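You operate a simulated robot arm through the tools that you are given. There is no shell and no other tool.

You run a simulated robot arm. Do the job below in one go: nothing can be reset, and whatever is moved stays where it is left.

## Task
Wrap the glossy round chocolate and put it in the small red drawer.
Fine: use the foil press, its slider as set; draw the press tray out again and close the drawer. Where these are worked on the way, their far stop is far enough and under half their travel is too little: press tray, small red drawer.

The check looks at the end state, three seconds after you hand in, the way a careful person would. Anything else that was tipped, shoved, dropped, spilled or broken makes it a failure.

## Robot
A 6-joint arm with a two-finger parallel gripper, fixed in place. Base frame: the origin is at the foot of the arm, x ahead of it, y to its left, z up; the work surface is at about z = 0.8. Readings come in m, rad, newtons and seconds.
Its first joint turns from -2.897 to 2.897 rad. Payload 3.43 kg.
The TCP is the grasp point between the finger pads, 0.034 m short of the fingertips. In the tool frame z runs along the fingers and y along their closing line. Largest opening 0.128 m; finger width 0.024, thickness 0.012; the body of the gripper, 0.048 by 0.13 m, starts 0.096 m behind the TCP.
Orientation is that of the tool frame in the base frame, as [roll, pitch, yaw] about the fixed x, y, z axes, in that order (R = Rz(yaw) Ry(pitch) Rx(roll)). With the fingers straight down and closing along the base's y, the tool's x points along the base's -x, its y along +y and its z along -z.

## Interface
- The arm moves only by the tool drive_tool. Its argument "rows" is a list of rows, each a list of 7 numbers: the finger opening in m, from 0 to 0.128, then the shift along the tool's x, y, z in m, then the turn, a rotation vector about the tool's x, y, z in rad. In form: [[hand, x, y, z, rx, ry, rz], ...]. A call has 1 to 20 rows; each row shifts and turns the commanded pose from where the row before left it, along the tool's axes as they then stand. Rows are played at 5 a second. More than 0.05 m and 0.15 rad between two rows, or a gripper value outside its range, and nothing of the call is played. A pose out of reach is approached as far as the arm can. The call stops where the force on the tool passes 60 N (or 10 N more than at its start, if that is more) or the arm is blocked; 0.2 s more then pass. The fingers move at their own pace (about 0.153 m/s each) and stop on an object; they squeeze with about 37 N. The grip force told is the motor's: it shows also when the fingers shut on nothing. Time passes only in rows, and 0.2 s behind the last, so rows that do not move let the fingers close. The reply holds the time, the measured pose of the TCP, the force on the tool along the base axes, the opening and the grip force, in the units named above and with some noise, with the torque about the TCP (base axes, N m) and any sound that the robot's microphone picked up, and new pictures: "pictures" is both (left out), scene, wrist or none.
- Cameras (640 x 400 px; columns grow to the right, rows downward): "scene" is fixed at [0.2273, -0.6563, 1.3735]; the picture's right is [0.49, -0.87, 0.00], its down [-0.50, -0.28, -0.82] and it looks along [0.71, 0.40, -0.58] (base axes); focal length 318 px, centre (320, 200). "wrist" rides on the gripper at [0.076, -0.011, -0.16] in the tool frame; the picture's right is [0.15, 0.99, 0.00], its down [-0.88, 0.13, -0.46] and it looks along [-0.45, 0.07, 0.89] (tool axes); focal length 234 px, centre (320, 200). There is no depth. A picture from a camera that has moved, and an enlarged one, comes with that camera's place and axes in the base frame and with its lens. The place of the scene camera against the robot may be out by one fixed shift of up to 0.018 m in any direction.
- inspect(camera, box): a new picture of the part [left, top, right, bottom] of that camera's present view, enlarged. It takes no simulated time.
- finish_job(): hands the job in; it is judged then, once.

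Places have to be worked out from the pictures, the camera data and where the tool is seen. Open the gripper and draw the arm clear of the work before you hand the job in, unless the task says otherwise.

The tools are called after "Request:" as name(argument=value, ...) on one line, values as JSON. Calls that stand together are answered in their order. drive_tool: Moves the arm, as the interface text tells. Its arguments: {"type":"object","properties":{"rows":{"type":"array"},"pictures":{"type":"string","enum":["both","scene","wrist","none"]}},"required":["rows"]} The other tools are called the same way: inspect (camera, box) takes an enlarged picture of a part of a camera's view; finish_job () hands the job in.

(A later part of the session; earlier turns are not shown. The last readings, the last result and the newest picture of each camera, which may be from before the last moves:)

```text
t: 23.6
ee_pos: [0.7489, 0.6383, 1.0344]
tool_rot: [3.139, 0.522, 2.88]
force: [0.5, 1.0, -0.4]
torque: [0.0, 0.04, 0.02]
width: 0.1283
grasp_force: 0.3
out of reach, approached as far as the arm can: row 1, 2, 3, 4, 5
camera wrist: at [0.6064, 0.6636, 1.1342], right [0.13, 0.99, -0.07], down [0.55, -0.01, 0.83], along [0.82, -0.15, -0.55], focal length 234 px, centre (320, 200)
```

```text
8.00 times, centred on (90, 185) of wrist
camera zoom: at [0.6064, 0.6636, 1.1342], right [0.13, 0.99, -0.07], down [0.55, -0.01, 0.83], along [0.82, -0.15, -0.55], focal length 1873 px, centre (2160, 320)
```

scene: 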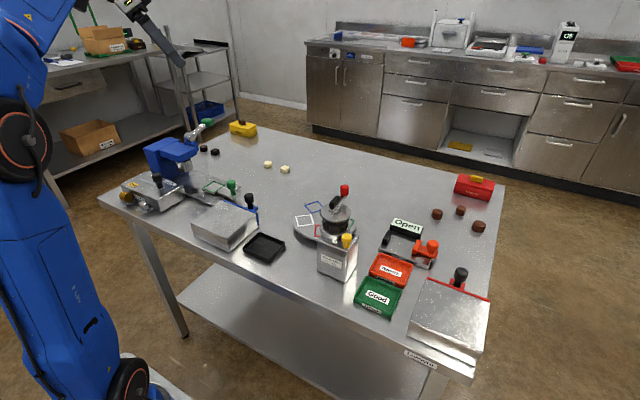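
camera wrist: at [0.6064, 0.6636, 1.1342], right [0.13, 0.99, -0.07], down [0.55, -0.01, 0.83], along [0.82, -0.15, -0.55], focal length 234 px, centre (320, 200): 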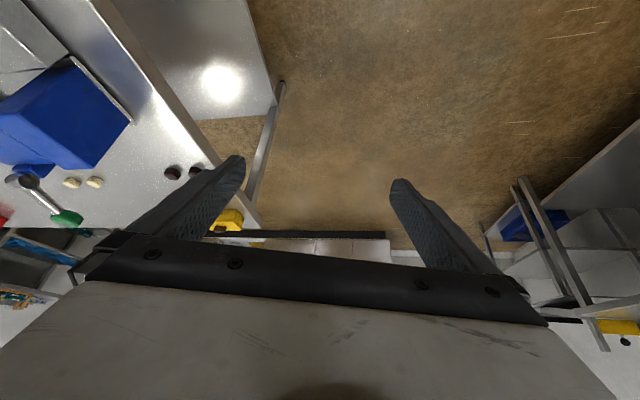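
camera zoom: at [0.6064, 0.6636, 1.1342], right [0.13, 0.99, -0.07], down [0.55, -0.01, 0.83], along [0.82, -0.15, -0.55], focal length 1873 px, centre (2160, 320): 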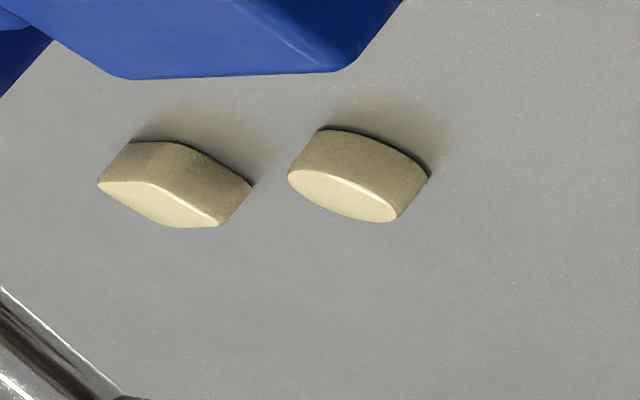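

Zooming re-renders crisply, so I zoom much harder on the dark ones here.

Request:
inspect(camera="wrist", box=[160, 160, 208, 190])

Request:
inspect(camera="scene", box=[428, 204, 448, 224])

Request:
inspect(camera="scene", box=[451, 200, 471, 220])

Request:
inspect(camera="scene", box=[469, 216, 489, 236])

Request:
inspect(camera="scene", box=[257, 154, 277, 174])

Request:
inspect(camera="scene", box=[193, 138, 213, 158])

```text
13.33 times, centred on (184, 175) of wrist
camera zoom: at [0.6064, 0.6636, 1.1342], right [0.13, 0.99, -0.07], down [0.55, -0.01, 0.83], along [0.82, -0.15, -0.55], focal length 3122 px, centre (2133, 533)
```

zoom: 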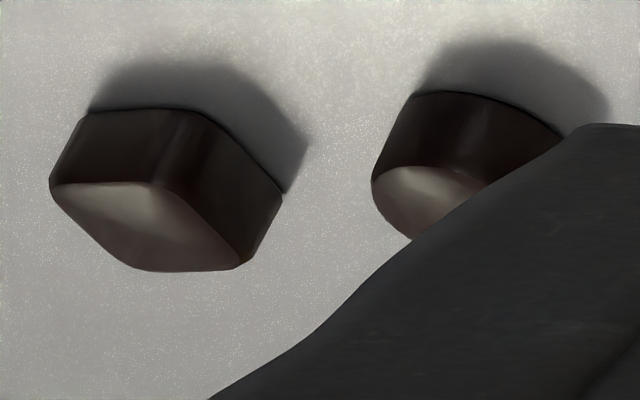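

```text
16.00 times, centred on (438, 214) of scene
camera zoom: at [0.2273, -0.6563, 1.3735], right [0.49, -0.87, 0.0], down [-0.5, -0.28, -0.82], along [0.71, 0.4, -0.58], focal length 5082 px, centre (-1568, -24)
```

zoom: 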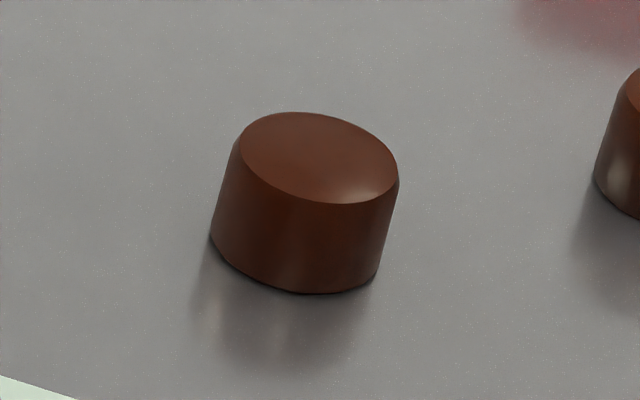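

```text
16.00 times, centred on (461, 210) of scene
camera zoom: at [0.2273, -0.6563, 1.3735], right [0.49, -0.87, 0.0], down [-0.5, -0.28, -0.82], along [0.71, 0.4, -0.58], focal length 5082 px, centre (-1936, 40)
```

zoom: 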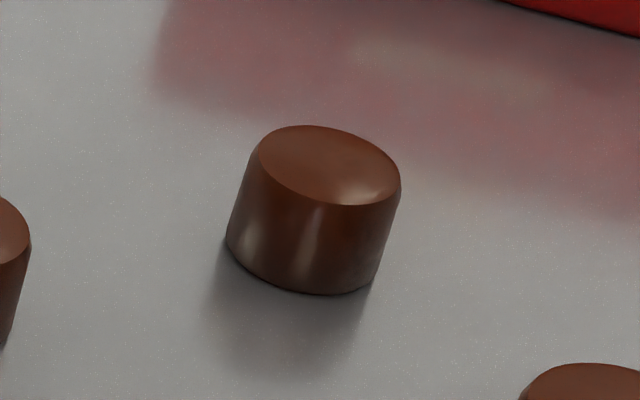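

```text
16.00 times, centred on (479, 226) of scene
camera zoom: at [0.2273, -0.6563, 1.3735], right [0.49, -0.87, 0.0], down [-0.5, -0.28, -0.82], along [0.71, 0.4, -0.58], focal length 5082 px, centre (-2224, -216)
```

zoom: 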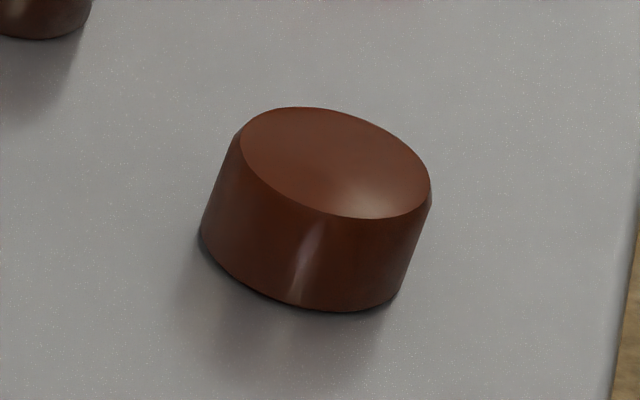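

```text
16.00 times, centred on (267, 164) of scene
camera zoom: at [0.2273, -0.6563, 1.3735], right [0.49, -0.87, 0.0], down [-0.5, -0.28, -0.82], along [0.71, 0.4, -0.58], focal length 5082 px, centre (1168, 776)
```

zoom: 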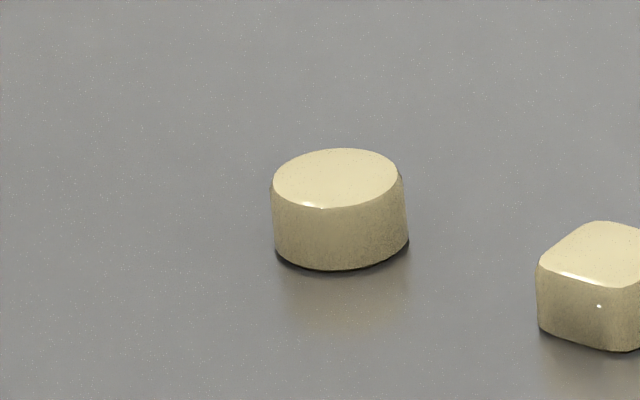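

```text
16.00 times, centred on (203, 148) of scene
camera zoom: at [0.2273, -0.6563, 1.3735], right [0.49, -0.87, 0.0], down [-0.5, -0.28, -0.82], along [0.71, 0.4, -0.58], focal length 5082 px, centre (2192, 1032)
```

zoom: 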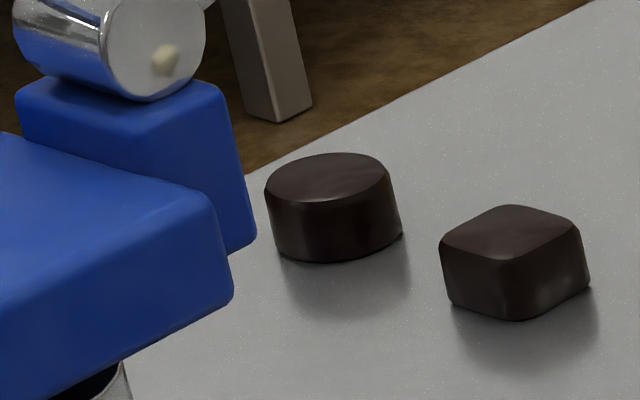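

The white pair shows the only pinpoint, crisp white highlights (rim spots, dot), whereas the brown and dark ones give just soft sheens, so the glossy round one is the white round at about (1.0, 0.01). I now go back up and over to look at the press in detail.

Request:
drive_tool(rows=[[0.128, -0.0006, -0.0185, -0.043, 0, 0, 0], [0.128, -0.0006, -0.0185, -0.043, 0, 0, 0], [0.128, -0.0006, -0.0185, -0.043, 0, 0, 0], [0.128, -0.0006, -0.0185, -0.043, 0, 0, 0], [0.128, -0.0017, -0.046, 0.0009, 0, 0, 0], [0.128, -0.0017, -0.046, 0.0009, 0, 0, 0], [0.128, -0.0017, -0.046, 0.0009, 0, 0, 0], [0.128, -0.0017, -0.046, 0.0009, 0, 0, 0], [0.128, -0.0017, -0.046, 0.0009, 0, 0, 0], [0.128, -0.0017, -0.046, 0.0009, 0, 0, 0], [0.128, -0.0017, -0.046, 0.0009, 0, 0, 0], [0.128, -0.0017, -0.046, 0.0009, 0, 0, 0], [0.128, -0.0017, -0.046, 0.0009, 0, 0, 0], [0.128, -0.0017, -0.046, 0.0009, 0, 0, 0], [0.128, 0, 0, 0, 0, 0.13, 0], [0.128, 0, 0, 0, 0, 0.13, 0], [0.128, 0, 0, 0, 0, 0, 0]], pictures="wrist")

```text
t: 27.2
ee_pos: [0.5441, 0.118, 1.1574]
tool_rot: [3.14, 0.259, 2.882]
force: [0.2, -0.4, -0.7]
torque: [0.01, -0.01, -0.01]
width: 0.128
grasp_force: 0.0
out of reach, approached as far as the arm can: row 2, 3, 4
camera wrist: at [0.4307, 0.135, 1.2913], right [0.12, 0.99, -0.04], down [0.74, -0.06, 0.67], along [0.66, -0.1, -0.74], focal length 234 px, centre (320, 200)
```

wrist: 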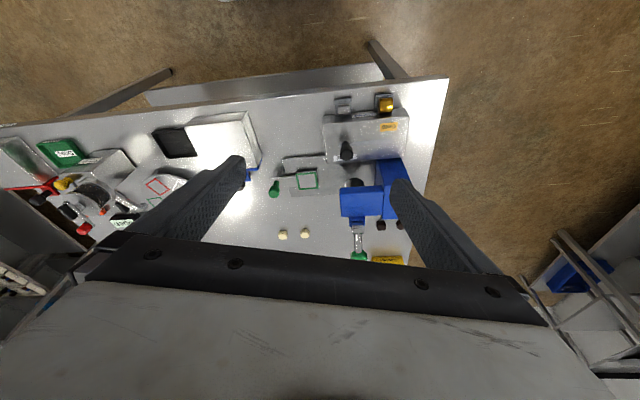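

A good overview of the press; I enlarge it to measure positions.

Request:
inspect(camera="wrist", box=[255, 140, 415, 240])

Request:
inspect(camera="wrist", box=[260, 180, 420, 280])

Request:
inspect(camera="scene", box=[140, 110, 268, 190])

```text
4.00 times, centred on (335, 190) of wrist
camera zoom: at [0.4307, 0.135, 1.2913], right [0.12, 0.99, -0.04], down [0.74, -0.06, 0.67], along [0.66, -0.1, -0.74], focal length 937 px, centre (260, 240)
```

zoom: 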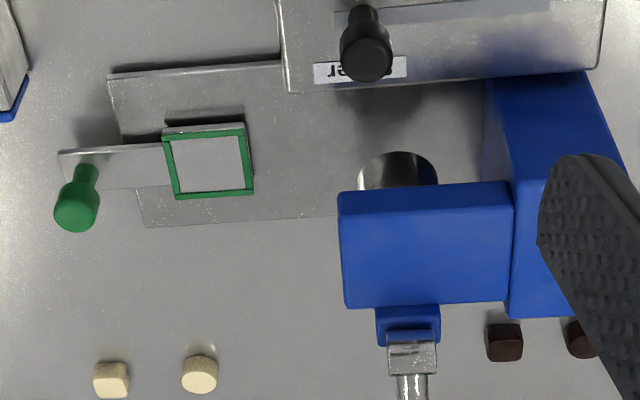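

```text
4.00 times, centred on (340, 230) of wrist
camera zoom: at [0.4307, 0.135, 1.2913], right [0.12, 0.99, -0.04], down [0.74, -0.06, 0.67], along [0.66, -0.1, -0.74], focal length 937 px, centre (240, 80)
```

zoom: 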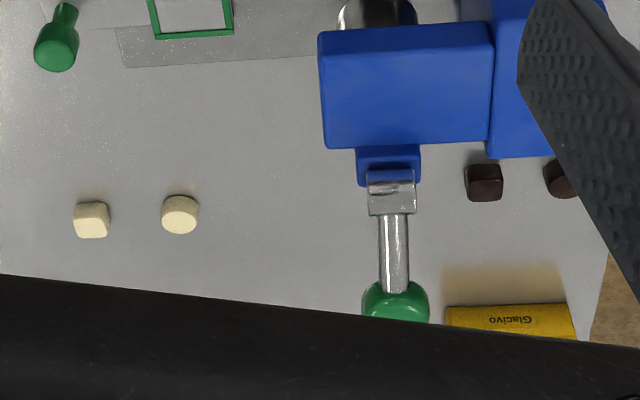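

```text
5.00 times, centred on (204, 150) of scene
camera zoom: at [0.2273, -0.6563, 1.3735], right [0.49, -0.87, 0.0], down [-0.5, -0.28, -0.82], along [0.71, 0.4, -0.58], focal length 1588 px, centre (900, 450)
```

zoom: 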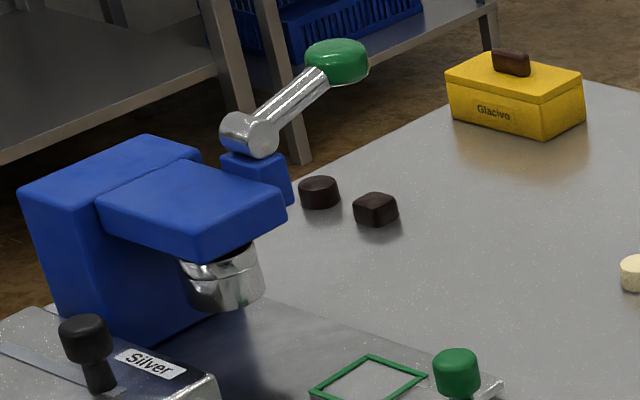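

Positions worked out: white round ≈ (0.998, 0.006), white square ≈ (1.00, -0.067), tray centre ≈ (0.784, 0.046), tray knob ≈ (0.777, -0.031), lever knob ≈ (0.913, 0.16, 0.96). I square up the yaw and move to a pre-grasp above the white round, with a forward tilt of 0.26 for reach.

Request:
drive_tool(rows=[[0.06, 0, 0, 0, -0.0334, 0, -0.1256], [0.06, 0, 0, 0, -0.0334, 0, -0.1256], [0.06, -0.0349, -0.0112, 0.03205, 0, 0, 0], [0.06, -0.0349, -0.0112, 0.03205, 0, 0, 0], [0.06, -0.0349, -0.0112, 0.03205, 0, 0, 0], [0.06, -0.0349, -0.0112, 0.03205, 0, 0, 0], [0.06, -0.0349, -0.0112, 0.03205, 0, 0, 0], [0.06, -0.0349, -0.0112, 0.03205, 0, 0, 0], [0.06, -0.0349, -0.0112, 0.03205, 0, 0, 0], [0.06, -0.0349, -0.0112, 0.03205, 0, 0, 0], [0.06, -0.0349, -0.0112, 0.03205, 0, 0, 0], [0.06, 0, 0, 0, 0, 0, 0]])

```text
t: 29.8
ee_pos: [0.9228, 0.0172, 0.9576]
tool_rot: [3.141, 0.262, 3.14]
force: [0.4, -0.2, 0.5]
torque: [-0.01, -0.02, -0.03]
width: 0.0603
grasp_force: 0.0
camera wrist: at [0.8085, 0.0043, 1.093], right [-0.14, 0.99, -0.04], down [0.73, 0.13, 0.67], along [0.67, 0.07, -0.74], focal length 234 px, centre (320, 200)
```

scene: 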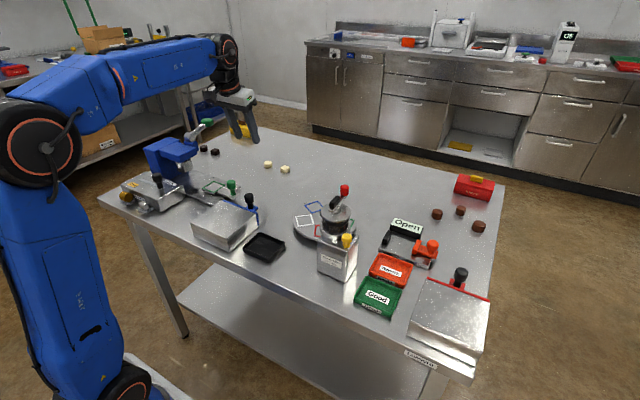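
wrist: 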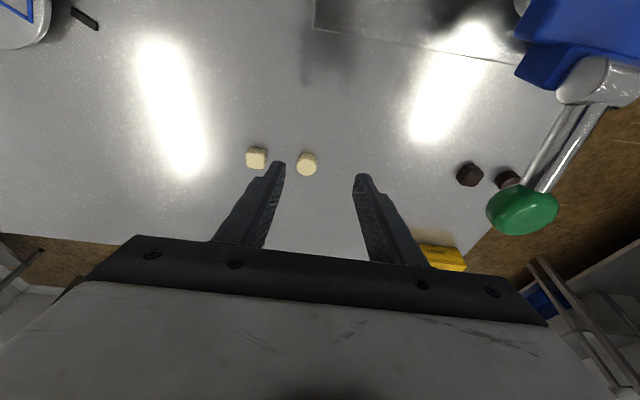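

The white round sits between the fingers' line of view. I zoom to refine its position and height.

Request:
inspect(camera="wrist", box=[230, 130, 390, 230])

Request:
inspect(camera="wrist", box=[440, 0, 640, 250])

```text
4.00 times, centred on (310, 180) of wrist
camera zoom: at [0.8085, 0.0043, 1.093], right [-0.14, 0.99, -0.04], down [0.73, 0.13, 0.67], along [0.67, 0.07, -0.74], focal length 937 px, centre (360, 280)
```

zoom: 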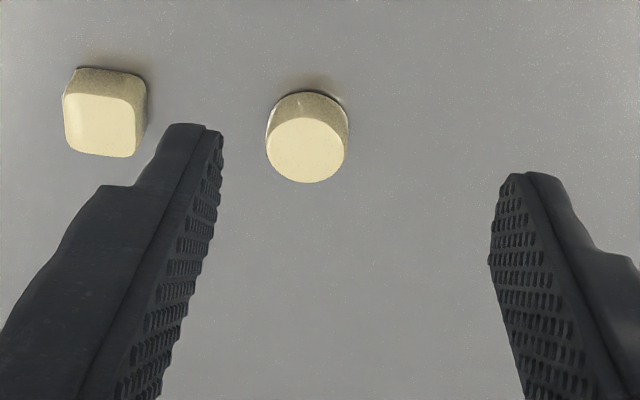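

```text
1.60 times, centred on (540, 125) of wrist
camera zoom: at [0.8085, 0.0043, 1.093], right [-0.14, 0.99, -0.04], down [0.73, 0.13, 0.67], along [0.67, 0.07, -0.74], focal length 375 px, centre (-32, 320)
```

zoom: 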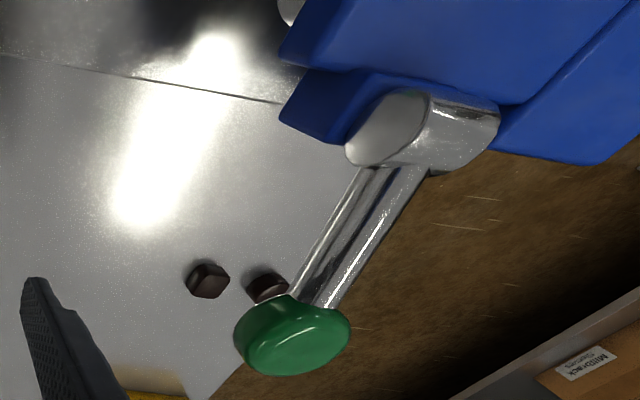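

Chocolate centre refined to (0.996, 0.003), about 28 mm across. I align and descend along the tool axis with 60 mm opening, then close.

Request:
drive_tool(rows=[[0.06, -0.0323, -0.014, 0.0304, 0, 0, 0], [0.06, 0, 0, 0.025, 0, 0, 0], [0.06, 0, 0, 0.025, 0, 0, 0], [0.06, 0, 0, 0.025, 0, 0, 0], [0.06, 0, 0, 0, 0, 0, 0]])

Request:
inspect(camera="wrist", box=[240, 130, 400, 230])

```text
t: 31.0
ee_pos: [0.9832, 0.0012, 0.8645]
tool_rot: [3.139, 0.261, 3.141]
force: [0.5, -0.3, 0.7]
torque: [-0.01, 0.02, -0.02]
width: 0.0598
grasp_force: 0.0
camera wrist: at [0.8669, -0.0104, 0.9993], right [-0.14, 0.99, -0.04], down [0.73, 0.13, 0.67], along [0.67, 0.07, -0.74], focal length 234 px, centre (320, 200)
```

scene: 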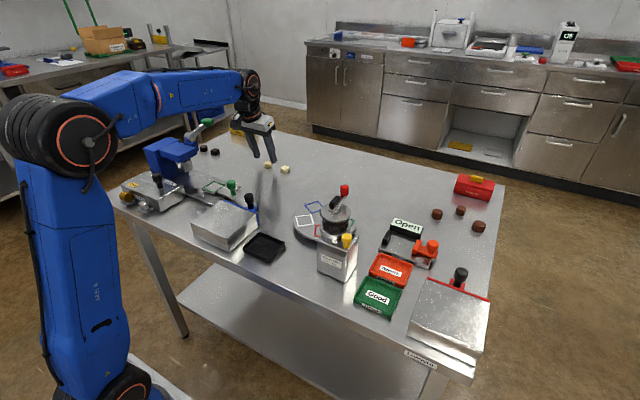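
wrist: 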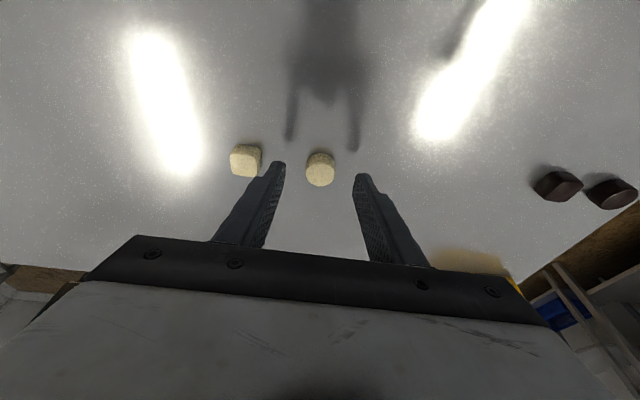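

```text
4.00 times, centred on (320, 180) of wrist
camera zoom: at [0.8669, -0.0104, 0.9993], right [-0.14, 0.99, -0.04], down [0.73, 0.13, 0.67], along [0.67, 0.07, -0.74], focal length 937 px, centre (320, 280)
```

zoom: 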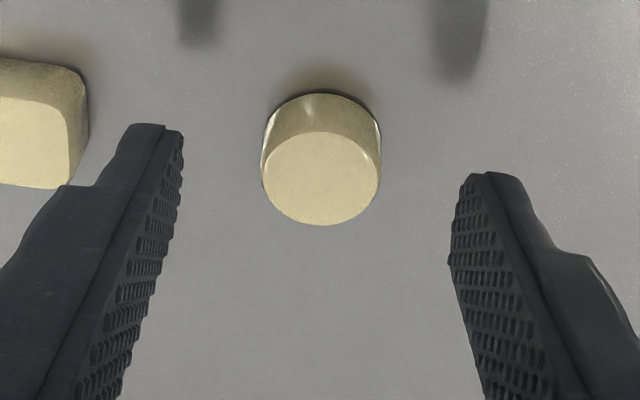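

Aligned within a millimetre. Descend the last 25 mm and close.

Request:
drive_tool(rows=[[0.06, 0.001, 0.0005, 0.0124, 0, 0, 0], [0.06, 0.001, 0.0005, 0.0124, 0, 0, 0], [0.06, 0, 0, 0, 0, 0, 0], [0.024, 0, 0, 0, 0, 0, 0], [0.02, 0, 0, 0, 0, 0, 0], [0.02, 0, 0, 0, 0, 0, 0]])

Request:
inspect(camera="wrist", box=[240, 130, 400, 230])

```text
t: 32.4
ee_pos: [0.9865, 0.0034, 0.8412]
tool_rot: [3.141, 0.261, -3.141]
force: [-0.3, -0.4, -0.3]
torque: [0.0, 0.01, -0.01]
width: 0.0249
grasp_force: 36.9
camera wrist: at [0.8719, -0.0085, 0.9742], right [-0.14, 0.99, -0.04], down [0.73, 0.13, 0.67], along [0.67, 0.07, -0.74], focal length 234 px, centre (320, 200)
```

scene: 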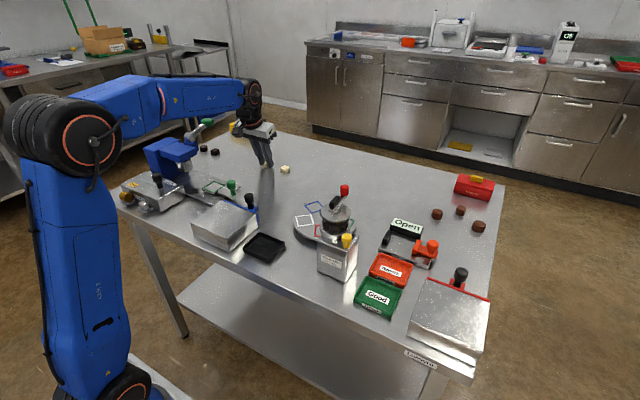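
wrist: 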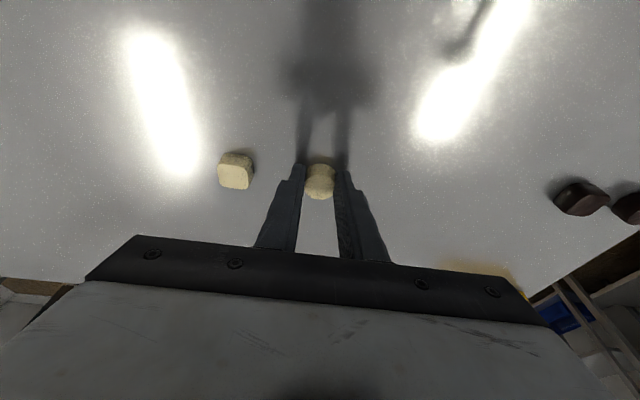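

```text
4.00 times, centred on (320, 180) of wrist
camera zoom: at [0.8719, -0.0085, 0.9742], right [-0.14, 0.99, -0.04], down [0.73, 0.13, 0.67], along [0.67, 0.07, -0.74], focal length 937 px, centre (320, 280)
```

zoom: 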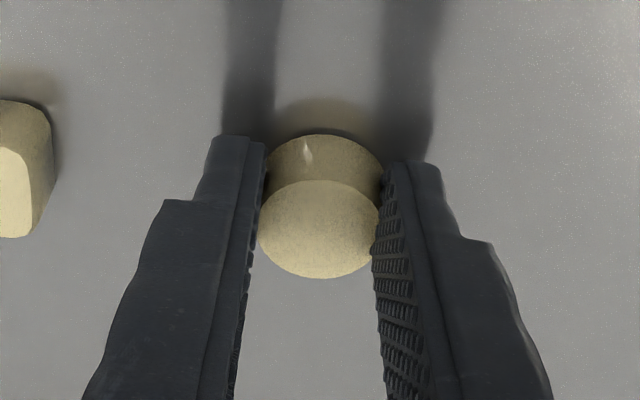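

The chocolate is gripped (25 mm). I lift straight up 12 cm and carry it to a hover near the tray.

Request:
drive_tool(rows=[[0.02, -0.0104, 0, -0.0386, 0, 0, 0], [0.02, -0.0104, 0, -0.0386, 0, 0, 0], [0.02, -0.0104, 0, -0.0386, 0, 0, 0], [0.02, 0.0409, 0.0085, -0.011, 0, 0, 0], [0.02, 0.0409, 0.0085, -0.011, 0, 0, 0], [0.02, 0.0409, 0.0085, -0.011, 0, 0, 0], [0.02, 0.0409, 0.0085, -0.011, 0, 0, 0], [0.02, 0.0409, 0.0085, -0.011, 0, 0, 0], [0.02, 0, 0, 0, 0, 0, 0]])

Request:
inspect(camera="wrist", box=[200, 60, 440, 210])

Request:
inspect(camera="scene", box=[180, 120, 276, 210])

```text
t: 34.4
ee_pos: [0.7757, 0.0469, 0.9598]
tool_rot: [3.14, 0.261, 3.14]
force: [0.5, -0.5, 0.0]
torque: [0.0, 0.0, 0.0]
width: 0.0246
grasp_force: 36.8
camera wrist: at [0.6603, 0.0342, 1.0941], right [-0.14, 0.99, -0.04], down [0.73, 0.13, 0.67], along [0.67, 0.07, -0.74], focal length 234 px, centre (320, 200)
```

scene: 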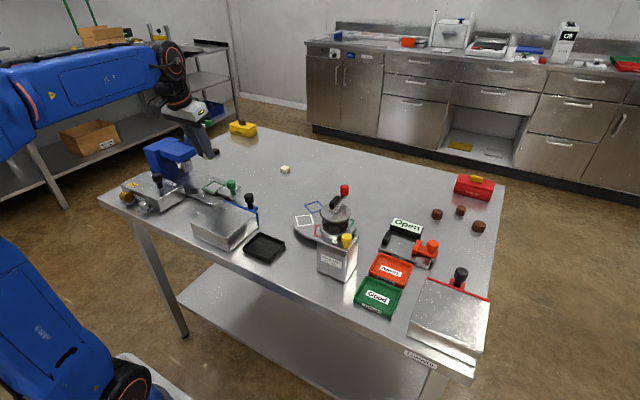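
wrist: 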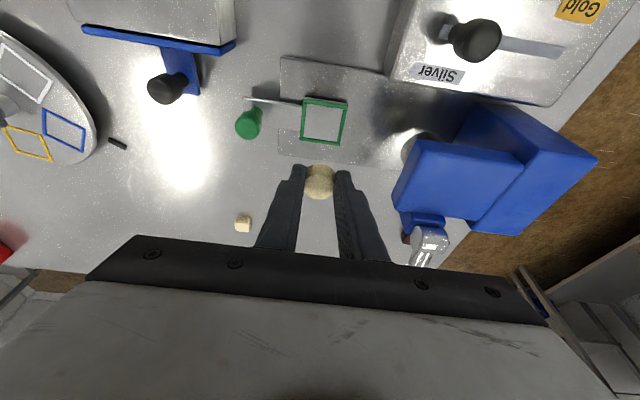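

```text
2.67 times, centred on (320, 135) of wrist
camera zoom: at [0.6603, 0.0342, 1.0941], right [-0.14, 0.99, -0.04], down [0.73, 0.13, 0.67], along [0.67, 0.07, -0.74], focal length 624 px, centre (320, 373)
```

zoom: 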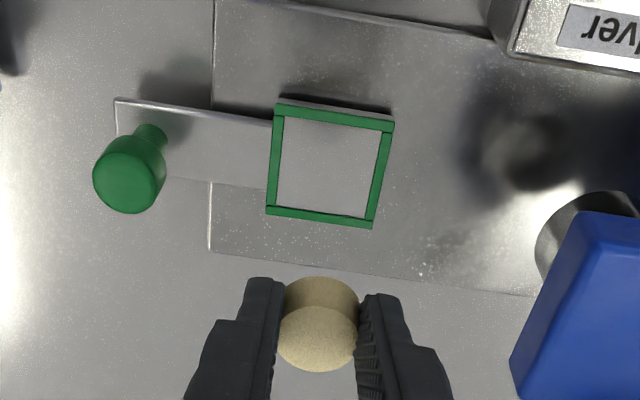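

```text
4.44 times, centred on (228, 165) of scene
camera zoom: at [0.2273, -0.6563, 1.3735], right [0.49, -0.87, 0.0], down [-0.5, -0.28, -0.82], along [0.71, 0.4, -0.58], focal length 1412 px, centre (729, 356)
```

zoom: 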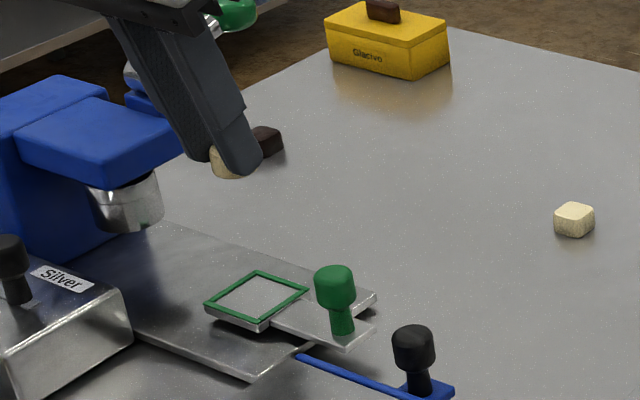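

Tray centre refined to (0.779, 0.045) with its top near z≈0.82. I lower the chocolate over it to just above the expected surface.

Request:
drive_tool(rows=[[0.02, 0.01, -0.0005, 0.0297, 0, 0, 0], [0.02, 0.01, -0.0005, 0.0297, 0, 0, 0], [0.02, 0.01, -0.0005, 0.0297, 0, 0, 0], [0.02, 0, 0, 0, 0, 0, 0]])

Request:
inspect(camera="wrist", box=[220, 90, 420, 215])

Request:
inspect(camera="scene", box=[190, 155, 254, 205])

```text
t: 35.4
ee_pos: [0.7677, 0.0463, 0.8664]
tool_rot: [3.139, 0.26, 3.141]
force: [-0.4, 0.6, -0.6]
torque: [0.0, -0.03, 0.0]
width: 0.0248
grasp_force: 36.1
camera wrist: at [0.6523, 0.0334, 1.0011], right [-0.14, 0.99, -0.04], down [0.73, 0.13, 0.67], along [0.67, 0.07, -0.74], focal length 234 px, centre (320, 200)
```

scene: 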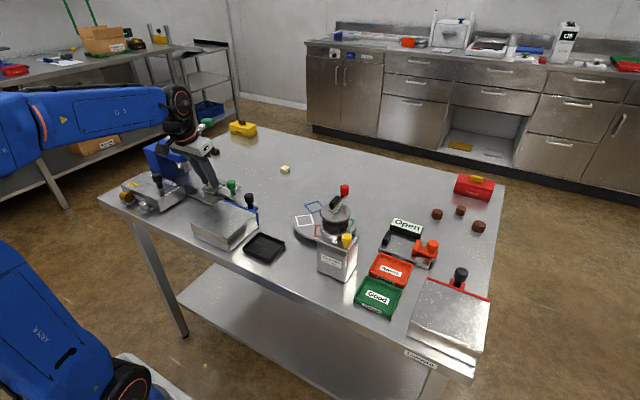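
wrist: 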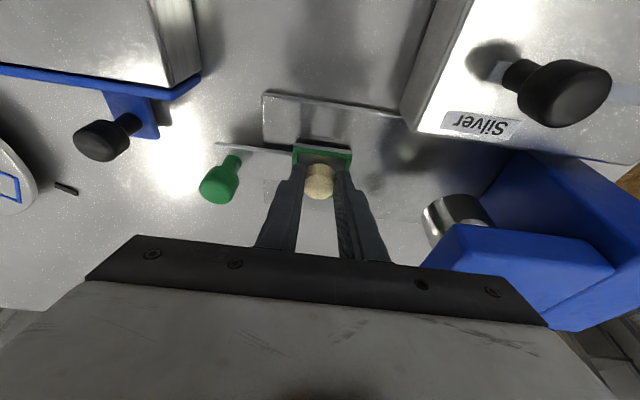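

```text
3.20 times, centred on (320, 152) of wrist
camera zoom: at [0.6523, 0.0334, 1.0011], right [-0.14, 0.99, -0.04], down [0.73, 0.13, 0.67], along [0.67, 0.07, -0.74], focal length 749 px, centre (320, 352)
```

zoom: 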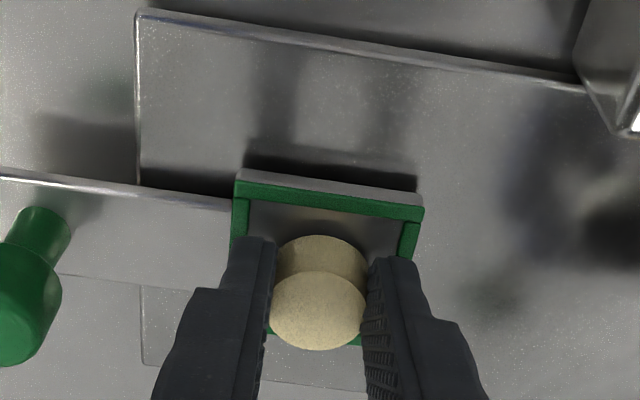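

```text
8.00 times, centred on (222, 180) of scene
camera zoom: at [0.2273, -0.6563, 1.3735], right [0.49, -0.87, 0.0], down [-0.5, -0.28, -0.82], along [0.71, 0.4, -0.58], focal length 2541 px, centre (1104, 360)
```

zoom: 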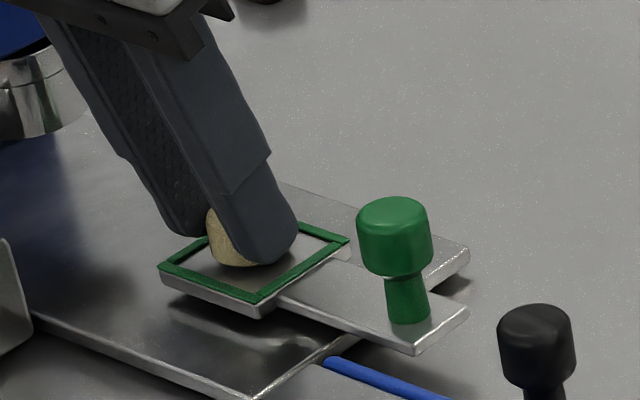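

The chocolate is centred within the green frame. I lower in small steps, watching the force.

Request:
drive_tool(rows=[[0.02, 0.0005, 0, 0.0019, 0, 0, 0], [0.02, 0.0005, 0, 0.0019, 0, 0, 0], [0.02, 0, 0, 0, 0, 0, 0]], pictures="none")

Request:
inspect(camera="scene", box=[198, 165, 238, 195])

```text
t: 36.2
ee_pos: [0.7684, 0.0445, 0.8638]
tool_rot: [3.142, 0.262, 3.139]
force: [-0.4, 1.0, 2.0]
torque: [0.08, -0.07, 0.04]
width: 0.0247
grasp_force: 36.8
```

```text
13.33 times, centred on (218, 180) of scene
camera zoom: at [0.2273, -0.6563, 1.3735], right [0.49, -0.87, 0.0], down [-0.5, -0.28, -0.82], along [0.71, 0.4, -0.58], focal length 4235 px, centre (1680, 467)
```

zoom: 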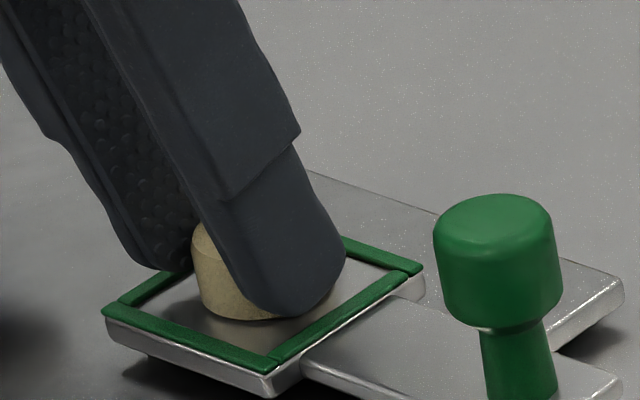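

Force of 2 N and a torque blip signal contact with the tray. I release gently to 50 mm and back off along the tool axis.

Request:
drive_tool(rows=[[0.02, 0.0001, 0, 0.0006, 0, 0, 0], [0.03, 0, 0, 0, 0, 0, 0], [0.045, 0, 0, 0, 0, 0, 0], [0.045, 0, 0, 0, 0, 0, 0], [0.045, 0, 0, -0.015, 0, 0, 0], [0.045, 0, 0, -0.03, 0, 0, 0], [0.045, 0, 0, -0.04, 0, 0, 0], [0.045, 0, 0, -0.04, 0, 0, 0], [0.045, 0, 0, 0, 0, 0, 0]])

Request:
inspect(camera="wrist", box=[220, 60, 460, 210])

Request:
inspect(camera="scene", box=[190, 150, 254, 200])

```text
t: 38.2
ee_pos: [0.736, 0.0472, 0.984]
tool_rot: [3.14, 0.262, 3.141]
force: [-0.6, 0.2, 0.2]
torque: [-0.03, -0.02, -0.01]
width: 0.0452
grasp_force: 0.0
camera wrist: at [0.6215, 0.0343, 1.1189], right [-0.14, 0.99, -0.04], down [0.73, 0.13, 0.67], along [0.67, 0.07, -0.74], focal length 234 px, centre (320, 200)
```

scene: 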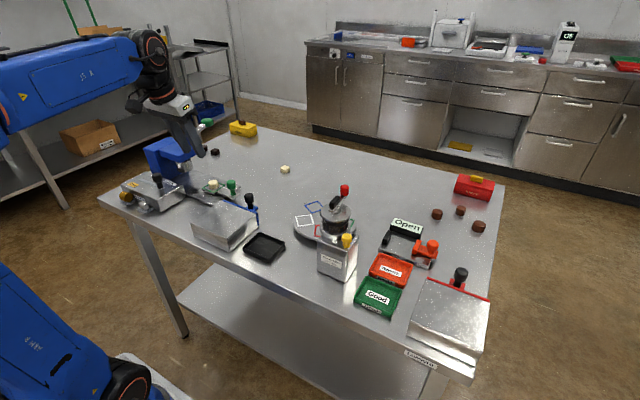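
wrist: 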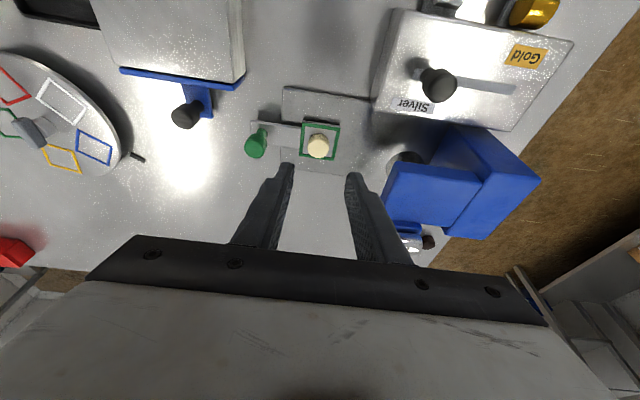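

```text
2.67 times, centred on (340, 135) of wrist
camera zoom: at [0.6215, 0.0343, 1.1189], right [-0.14, 0.99, -0.04], down [0.73, 0.13, 0.67], along [0.67, 0.07, -0.74], focal length 624 px, centre (267, 373)
```

zoom: 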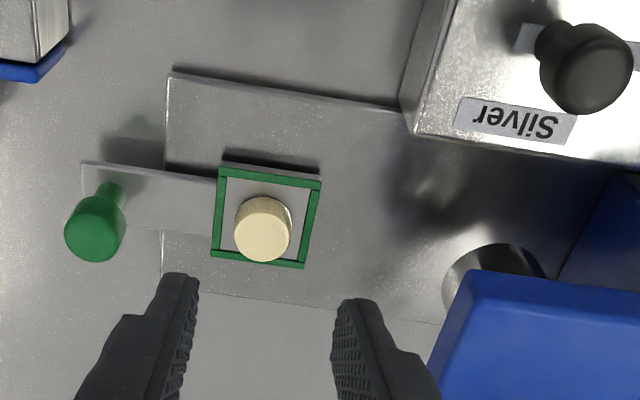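

```text
8.00 times, centred on (222, 175) of scene
camera zoom: at [0.2273, -0.6563, 1.3735], right [0.49, -0.87, 0.0], down [-0.5, -0.28, -0.82], along [0.71, 0.4, -0.58], focal length 2541 px, centre (1104, 400)
```

zoom: 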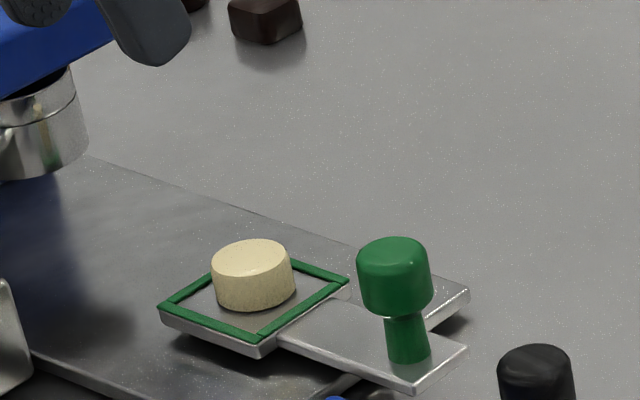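

The chocolate sits in the frame. Next I straighten the tool, move over the green tray knob at about (0.775, -0.031), and turn 90° so the fingers close along x, clear of the press head.

Request:
drive_tool(rows=[[0.06, 0, 0, 0, 0, 0.131, 0], [0.06, 0, 0, 0, 0, 0.131, 0], [0.06, -0.0195, -0.039, 0, 0, 0, 0], [0.06, -0.0195, -0.039, 0, 0, 0, 0], [0.06, 0, 0, 0, 0, 0, -0.1309], [0.06, 0, 0, 0, 0, 0, -0.1309], [0.06, 0, 0, 0, 0, 0, -0.1309], [0.06, 0, 0, 0, 0, 0, -0.1309], [0.06, 0, 0, 0, 0, 0, -0.1309], [0.06, 0, 0, 0, 0, 0, -0.1309], [0.06, 0, 0, 0, 0, 0, -0.1309], [0.06, 0, 0, 0, 0, 0, -0.1309], [0.06, 0, 0, 0, 0, 0, -0.1309], [0.06, 0, 0, 0, 0, 0, -0.1309], [0.06, 0, 0, 0, 0, 0, -0.1309], [0.06, 0, 0, 0, 0, 0, -0.1309], [0.06, 0, 0, 0, 0, 0, 0]])

Request:
inspect(camera="wrist", box=[200, 60, 440, 210])

```text
t: 41.8
ee_pos: [0.7748, -0.0332, 0.9828]
tool_rot: [-3.141, 0.001, -1.569]
force: [-0.9, 0.2, -0.8]
torque: [-0.01, 0.03, -0.01]
width: 0.0601
grasp_force: 0.1
camera wrist: at [0.7868, -0.1101, 1.1425], right [-0.99, -0.15, 0.0], down [-0.13, 0.88, 0.46], along [-0.07, 0.45, -0.89], focal length 234 px, centre (320, 200)
```

scene: 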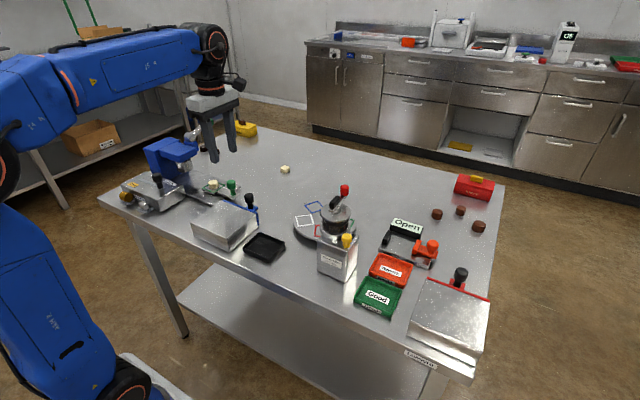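
wrist: 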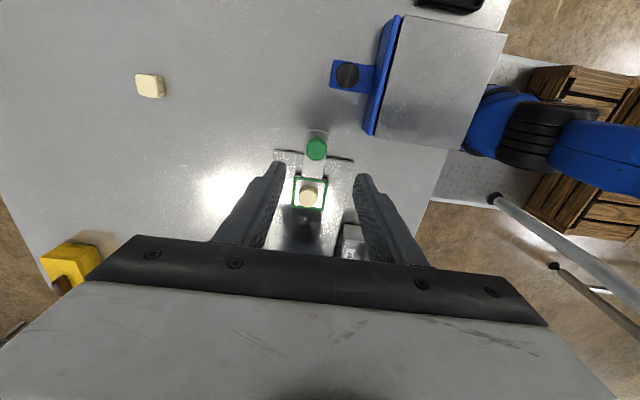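

```text
2.67 times, centred on (320, 135) of wrist
camera zoom: at [0.7868, -0.1101, 1.1425], right [-0.99, -0.15, 0.0], down [-0.13, 0.88, 0.46], along [-0.07, 0.45, -0.89], focal length 624 px, centre (320, 373)
```

zoom: 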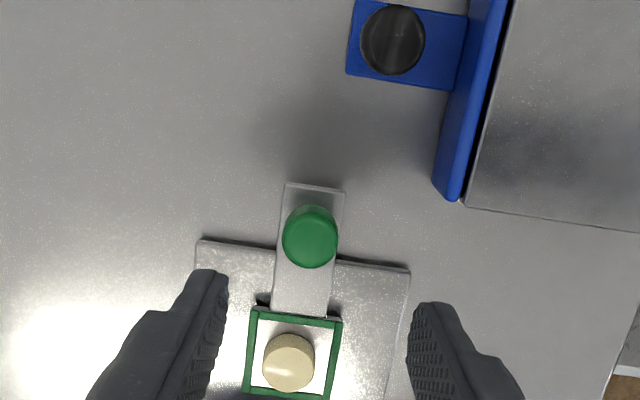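

Knob located at (0.779, -0.036). I descend around it to z=0.865 and grip it.

Request:
drive_tool(rows=[[0.06, 0.003, -0.004, 0.03, 0, 0, 0], [0.06, 0, 0, 0.03, 0, 0, 0], [0.06, 0, 0, 0.03, 0, 0, 0], [0.06, 0, 0, 0.028, 0, 0, 0], [0.06, 0, 0, 0, 0, 0, 0], [0.02, 0, 0, 0, 0, 0, 0], [0.02, 0, 0, 0, 0, 0, 0]])

Request:
inspect(camera="scene", box=[190, 140, 270, 200])

```text
t: 43.4
ee_pos: [0.7804, -0.0366, 0.865]
tool_rot: [3.141, 0.001, -1.572]
force: [10.0, -1.1, -3.4]
torque: [-0.03, -0.25, -0.05]
width: 0.0257
grasp_force: 45.3
camera wrist: at [0.7913, -0.1133, 1.0238], right [-0.99, -0.15, 0.0], down [-0.13, 0.88, 0.46], along [-0.07, 0.45, -0.89], focal length 234 px, centre (320, 200)
```

scene: 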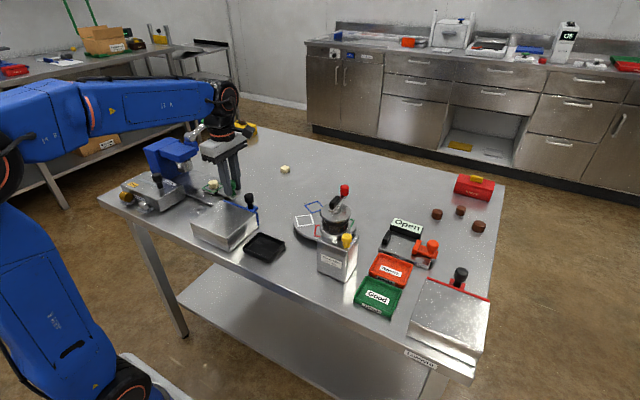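
wrist: 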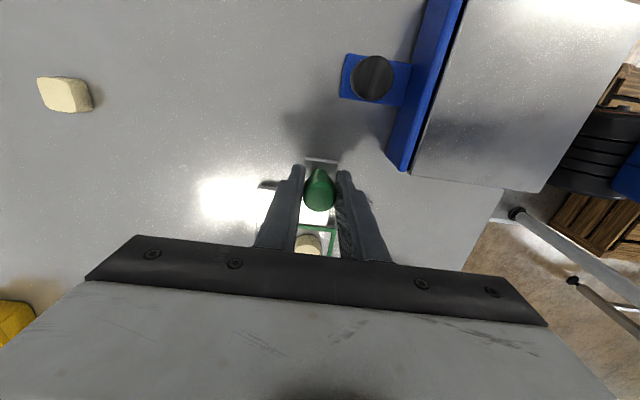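

```text
6.67 times, centred on (230, 170) of scene
camera zoom: at [0.2273, -0.6563, 1.3735], right [0.49, -0.87, 0.0], down [-0.5, -0.28, -0.82], along [0.71, 0.4, -0.58], focal length 2118 px, centre (920, 400)
```

zoom: 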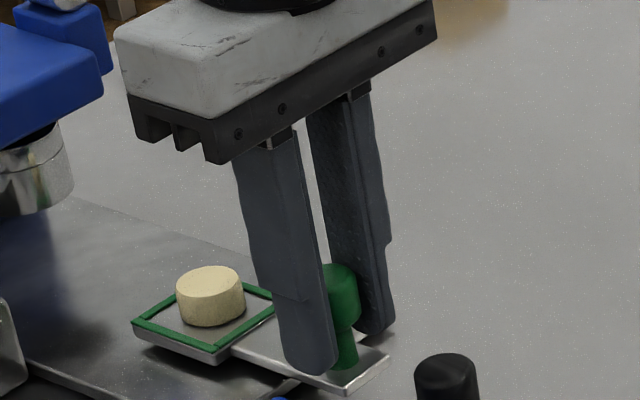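

The knob is held (slight 10 N side load; I shift 1 mm to relieve it). Now I slide the tray slowly toward +y under the press.

Request:
drive_tool(rows=[[0.02, 0, -0.001, 0, 0, 0, 0], [0.02, -0.008, 0, 0, 0, 0, 0], [0.02, -0.012, 0, 0, 0, 0, 0], [0.02, -0.012, 0, 0, 0, 0, 0], [0.02, -0.012, 0, 0, 0, 0, 0], [0.02, -0.012, 0, 0, 0, 0, 0], [0.02, -0.012, 0, 0, 0, 0, 0], [0.02, -0.012, 0, 0, 0, 0, 0], [0.02, 0, 0, 0, 0, 0, 0]])

Request:
inspect(camera="scene", box=[150, 125, 262, 195])

```text
t: 45.4
ee_pos: [0.78, 0.0446, 0.8642]
tool_rot: [3.141, 0.001, -1.572]
force: [-2.3, -0.9, -15.9]
torque: [-0.19, -0.02, 0.03]
width: 0.0257
grasp_force: 45.1
camera wrist: at [0.7914, -0.0326, 1.0239], right [-0.99, -0.15, 0.0], down [-0.13, 0.88, 0.46], along [-0.07, 0.45, -0.89], focal length 234 px, centre (320, 200)
```

scene: 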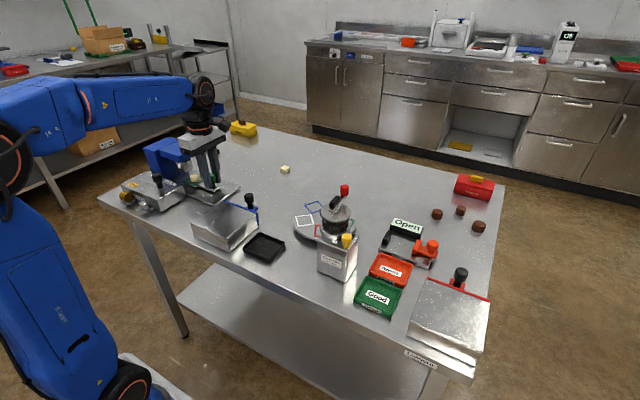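
wrist: 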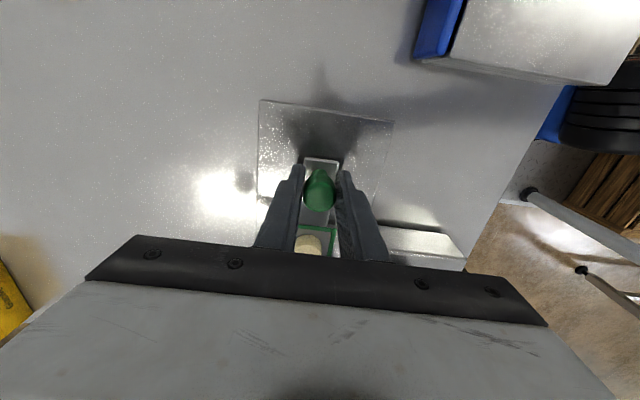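

```text
5.71 times, centred on (206, 160) of scene
camera zoom: at [0.2273, -0.6563, 1.3735], right [0.49, -0.87, 0.0], down [-0.5, -0.28, -0.82], along [0.71, 0.4, -0.58], focal length 1815 px, centre (971, 429)
```

zoom: 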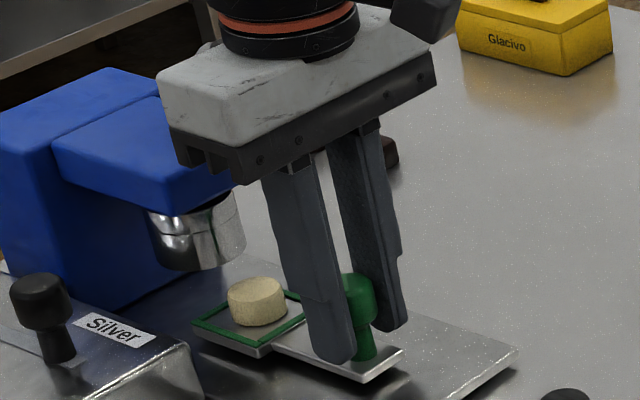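

The tray slides freely (8 cm moved); the chocolate is still ~3.5 cm short of the ram. I relieve the 16 N vertical load and continue in small steps to the stop.

Request:
drive_tool(rows=[[0.02, 0, 0, 0.0012, 0, 0, 0], [0.02, -0.008, 0, 0, 0, 0, 0], [0.02, -0.008, 0, 0, 0, 0, 0], [0.02, -0.006, 0, 0, 0, 0, 0], [0.02, -0.006, 0, 0, 0, 0, 0], [0.02, -0.004, 0, 0, 0, 0, 0], [0.02, 0, 0, 0, 0, 0, 0]])

Request:
inspect(camera="scene", box=[150, 125, 262, 195])

```text
t: 47.0
ee_pos: [0.78, 0.0743, 0.8656]
tool_rot: [3.141, 0.001, -1.571]
force: [7.8, -1.0, 9.9]
torque: [0.14, -0.05, -0.01]
width: 0.0259
grasp_force: 45.6
camera wrist: at [0.7911, -0.0012, 1.0239], right [-0.99, -0.15, 0.0], down [-0.13, 0.88, 0.46], along [-0.07, 0.45, -0.89], focal length 234 px, centre (320, 200)
```

scene: 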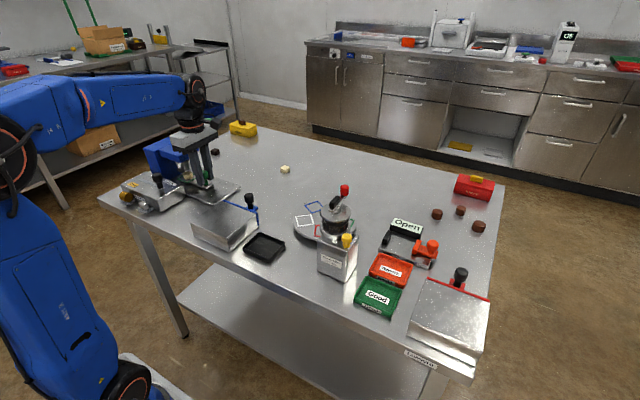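
wrist: 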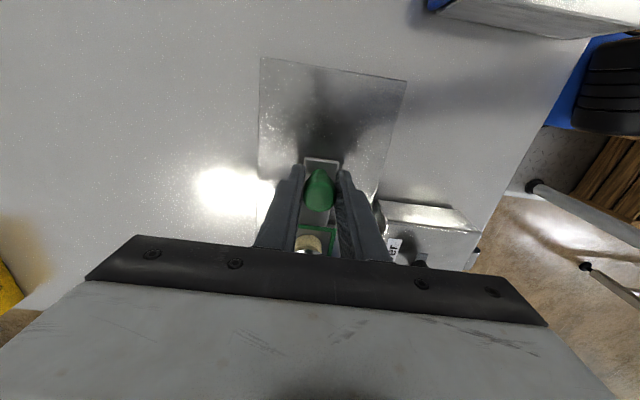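

```text
5.71 times, centred on (206, 160) of scene
camera zoom: at [0.2273, -0.6563, 1.3735], right [0.49, -0.87, 0.0], down [-0.5, -0.28, -0.82], along [0.71, 0.4, -0.58], focal length 1815 px, centre (971, 429)
```

zoom: 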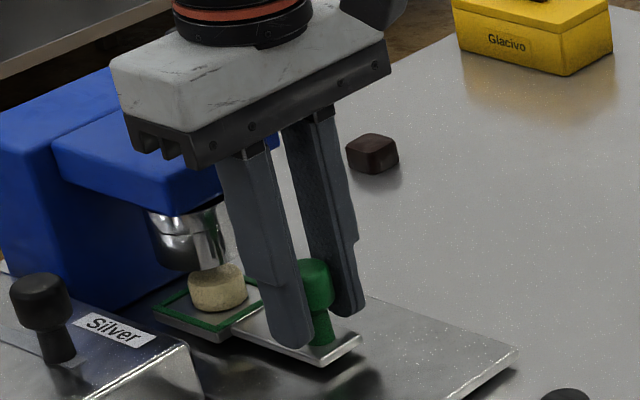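

No stop felt yet (y force only 1 N). I continue in 4 mm steps toward the stop.

Request:
drive_tool(rows=[[0.02, -0.004, 0, 0, 0, 0, 0], [0.02, -0.004, 0, 0, 0, 0, 0], [0.02, -0.004, 0, 0, 0, 0, 0], [0.02, 0, 0, 0, 0, 0, 0]], pictures="none")

Request:
inspect(camera="scene", box=[150, 125, 262, 195])

```text
t: 48.0
ee_pos: [0.7805, 0.0857, 0.865]
tool_rot: [3.141, 0.002, -1.571]
force: [-7.3, -29.1, -3.4]
torque: [-0.26, -0.06, 0.01]
width: 0.026
grasp_force: 44.2
```

```text
5.71 times, centred on (206, 160) of scene
camera zoom: at [0.2273, -0.6563, 1.3735], right [0.49, -0.87, 0.0], down [-0.5, -0.28, -0.82], along [0.71, 0.4, -0.58], focal length 1815 px, centre (971, 429)
```

zoom: 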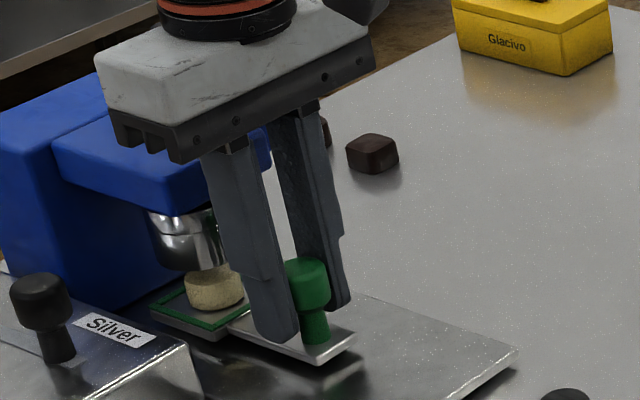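

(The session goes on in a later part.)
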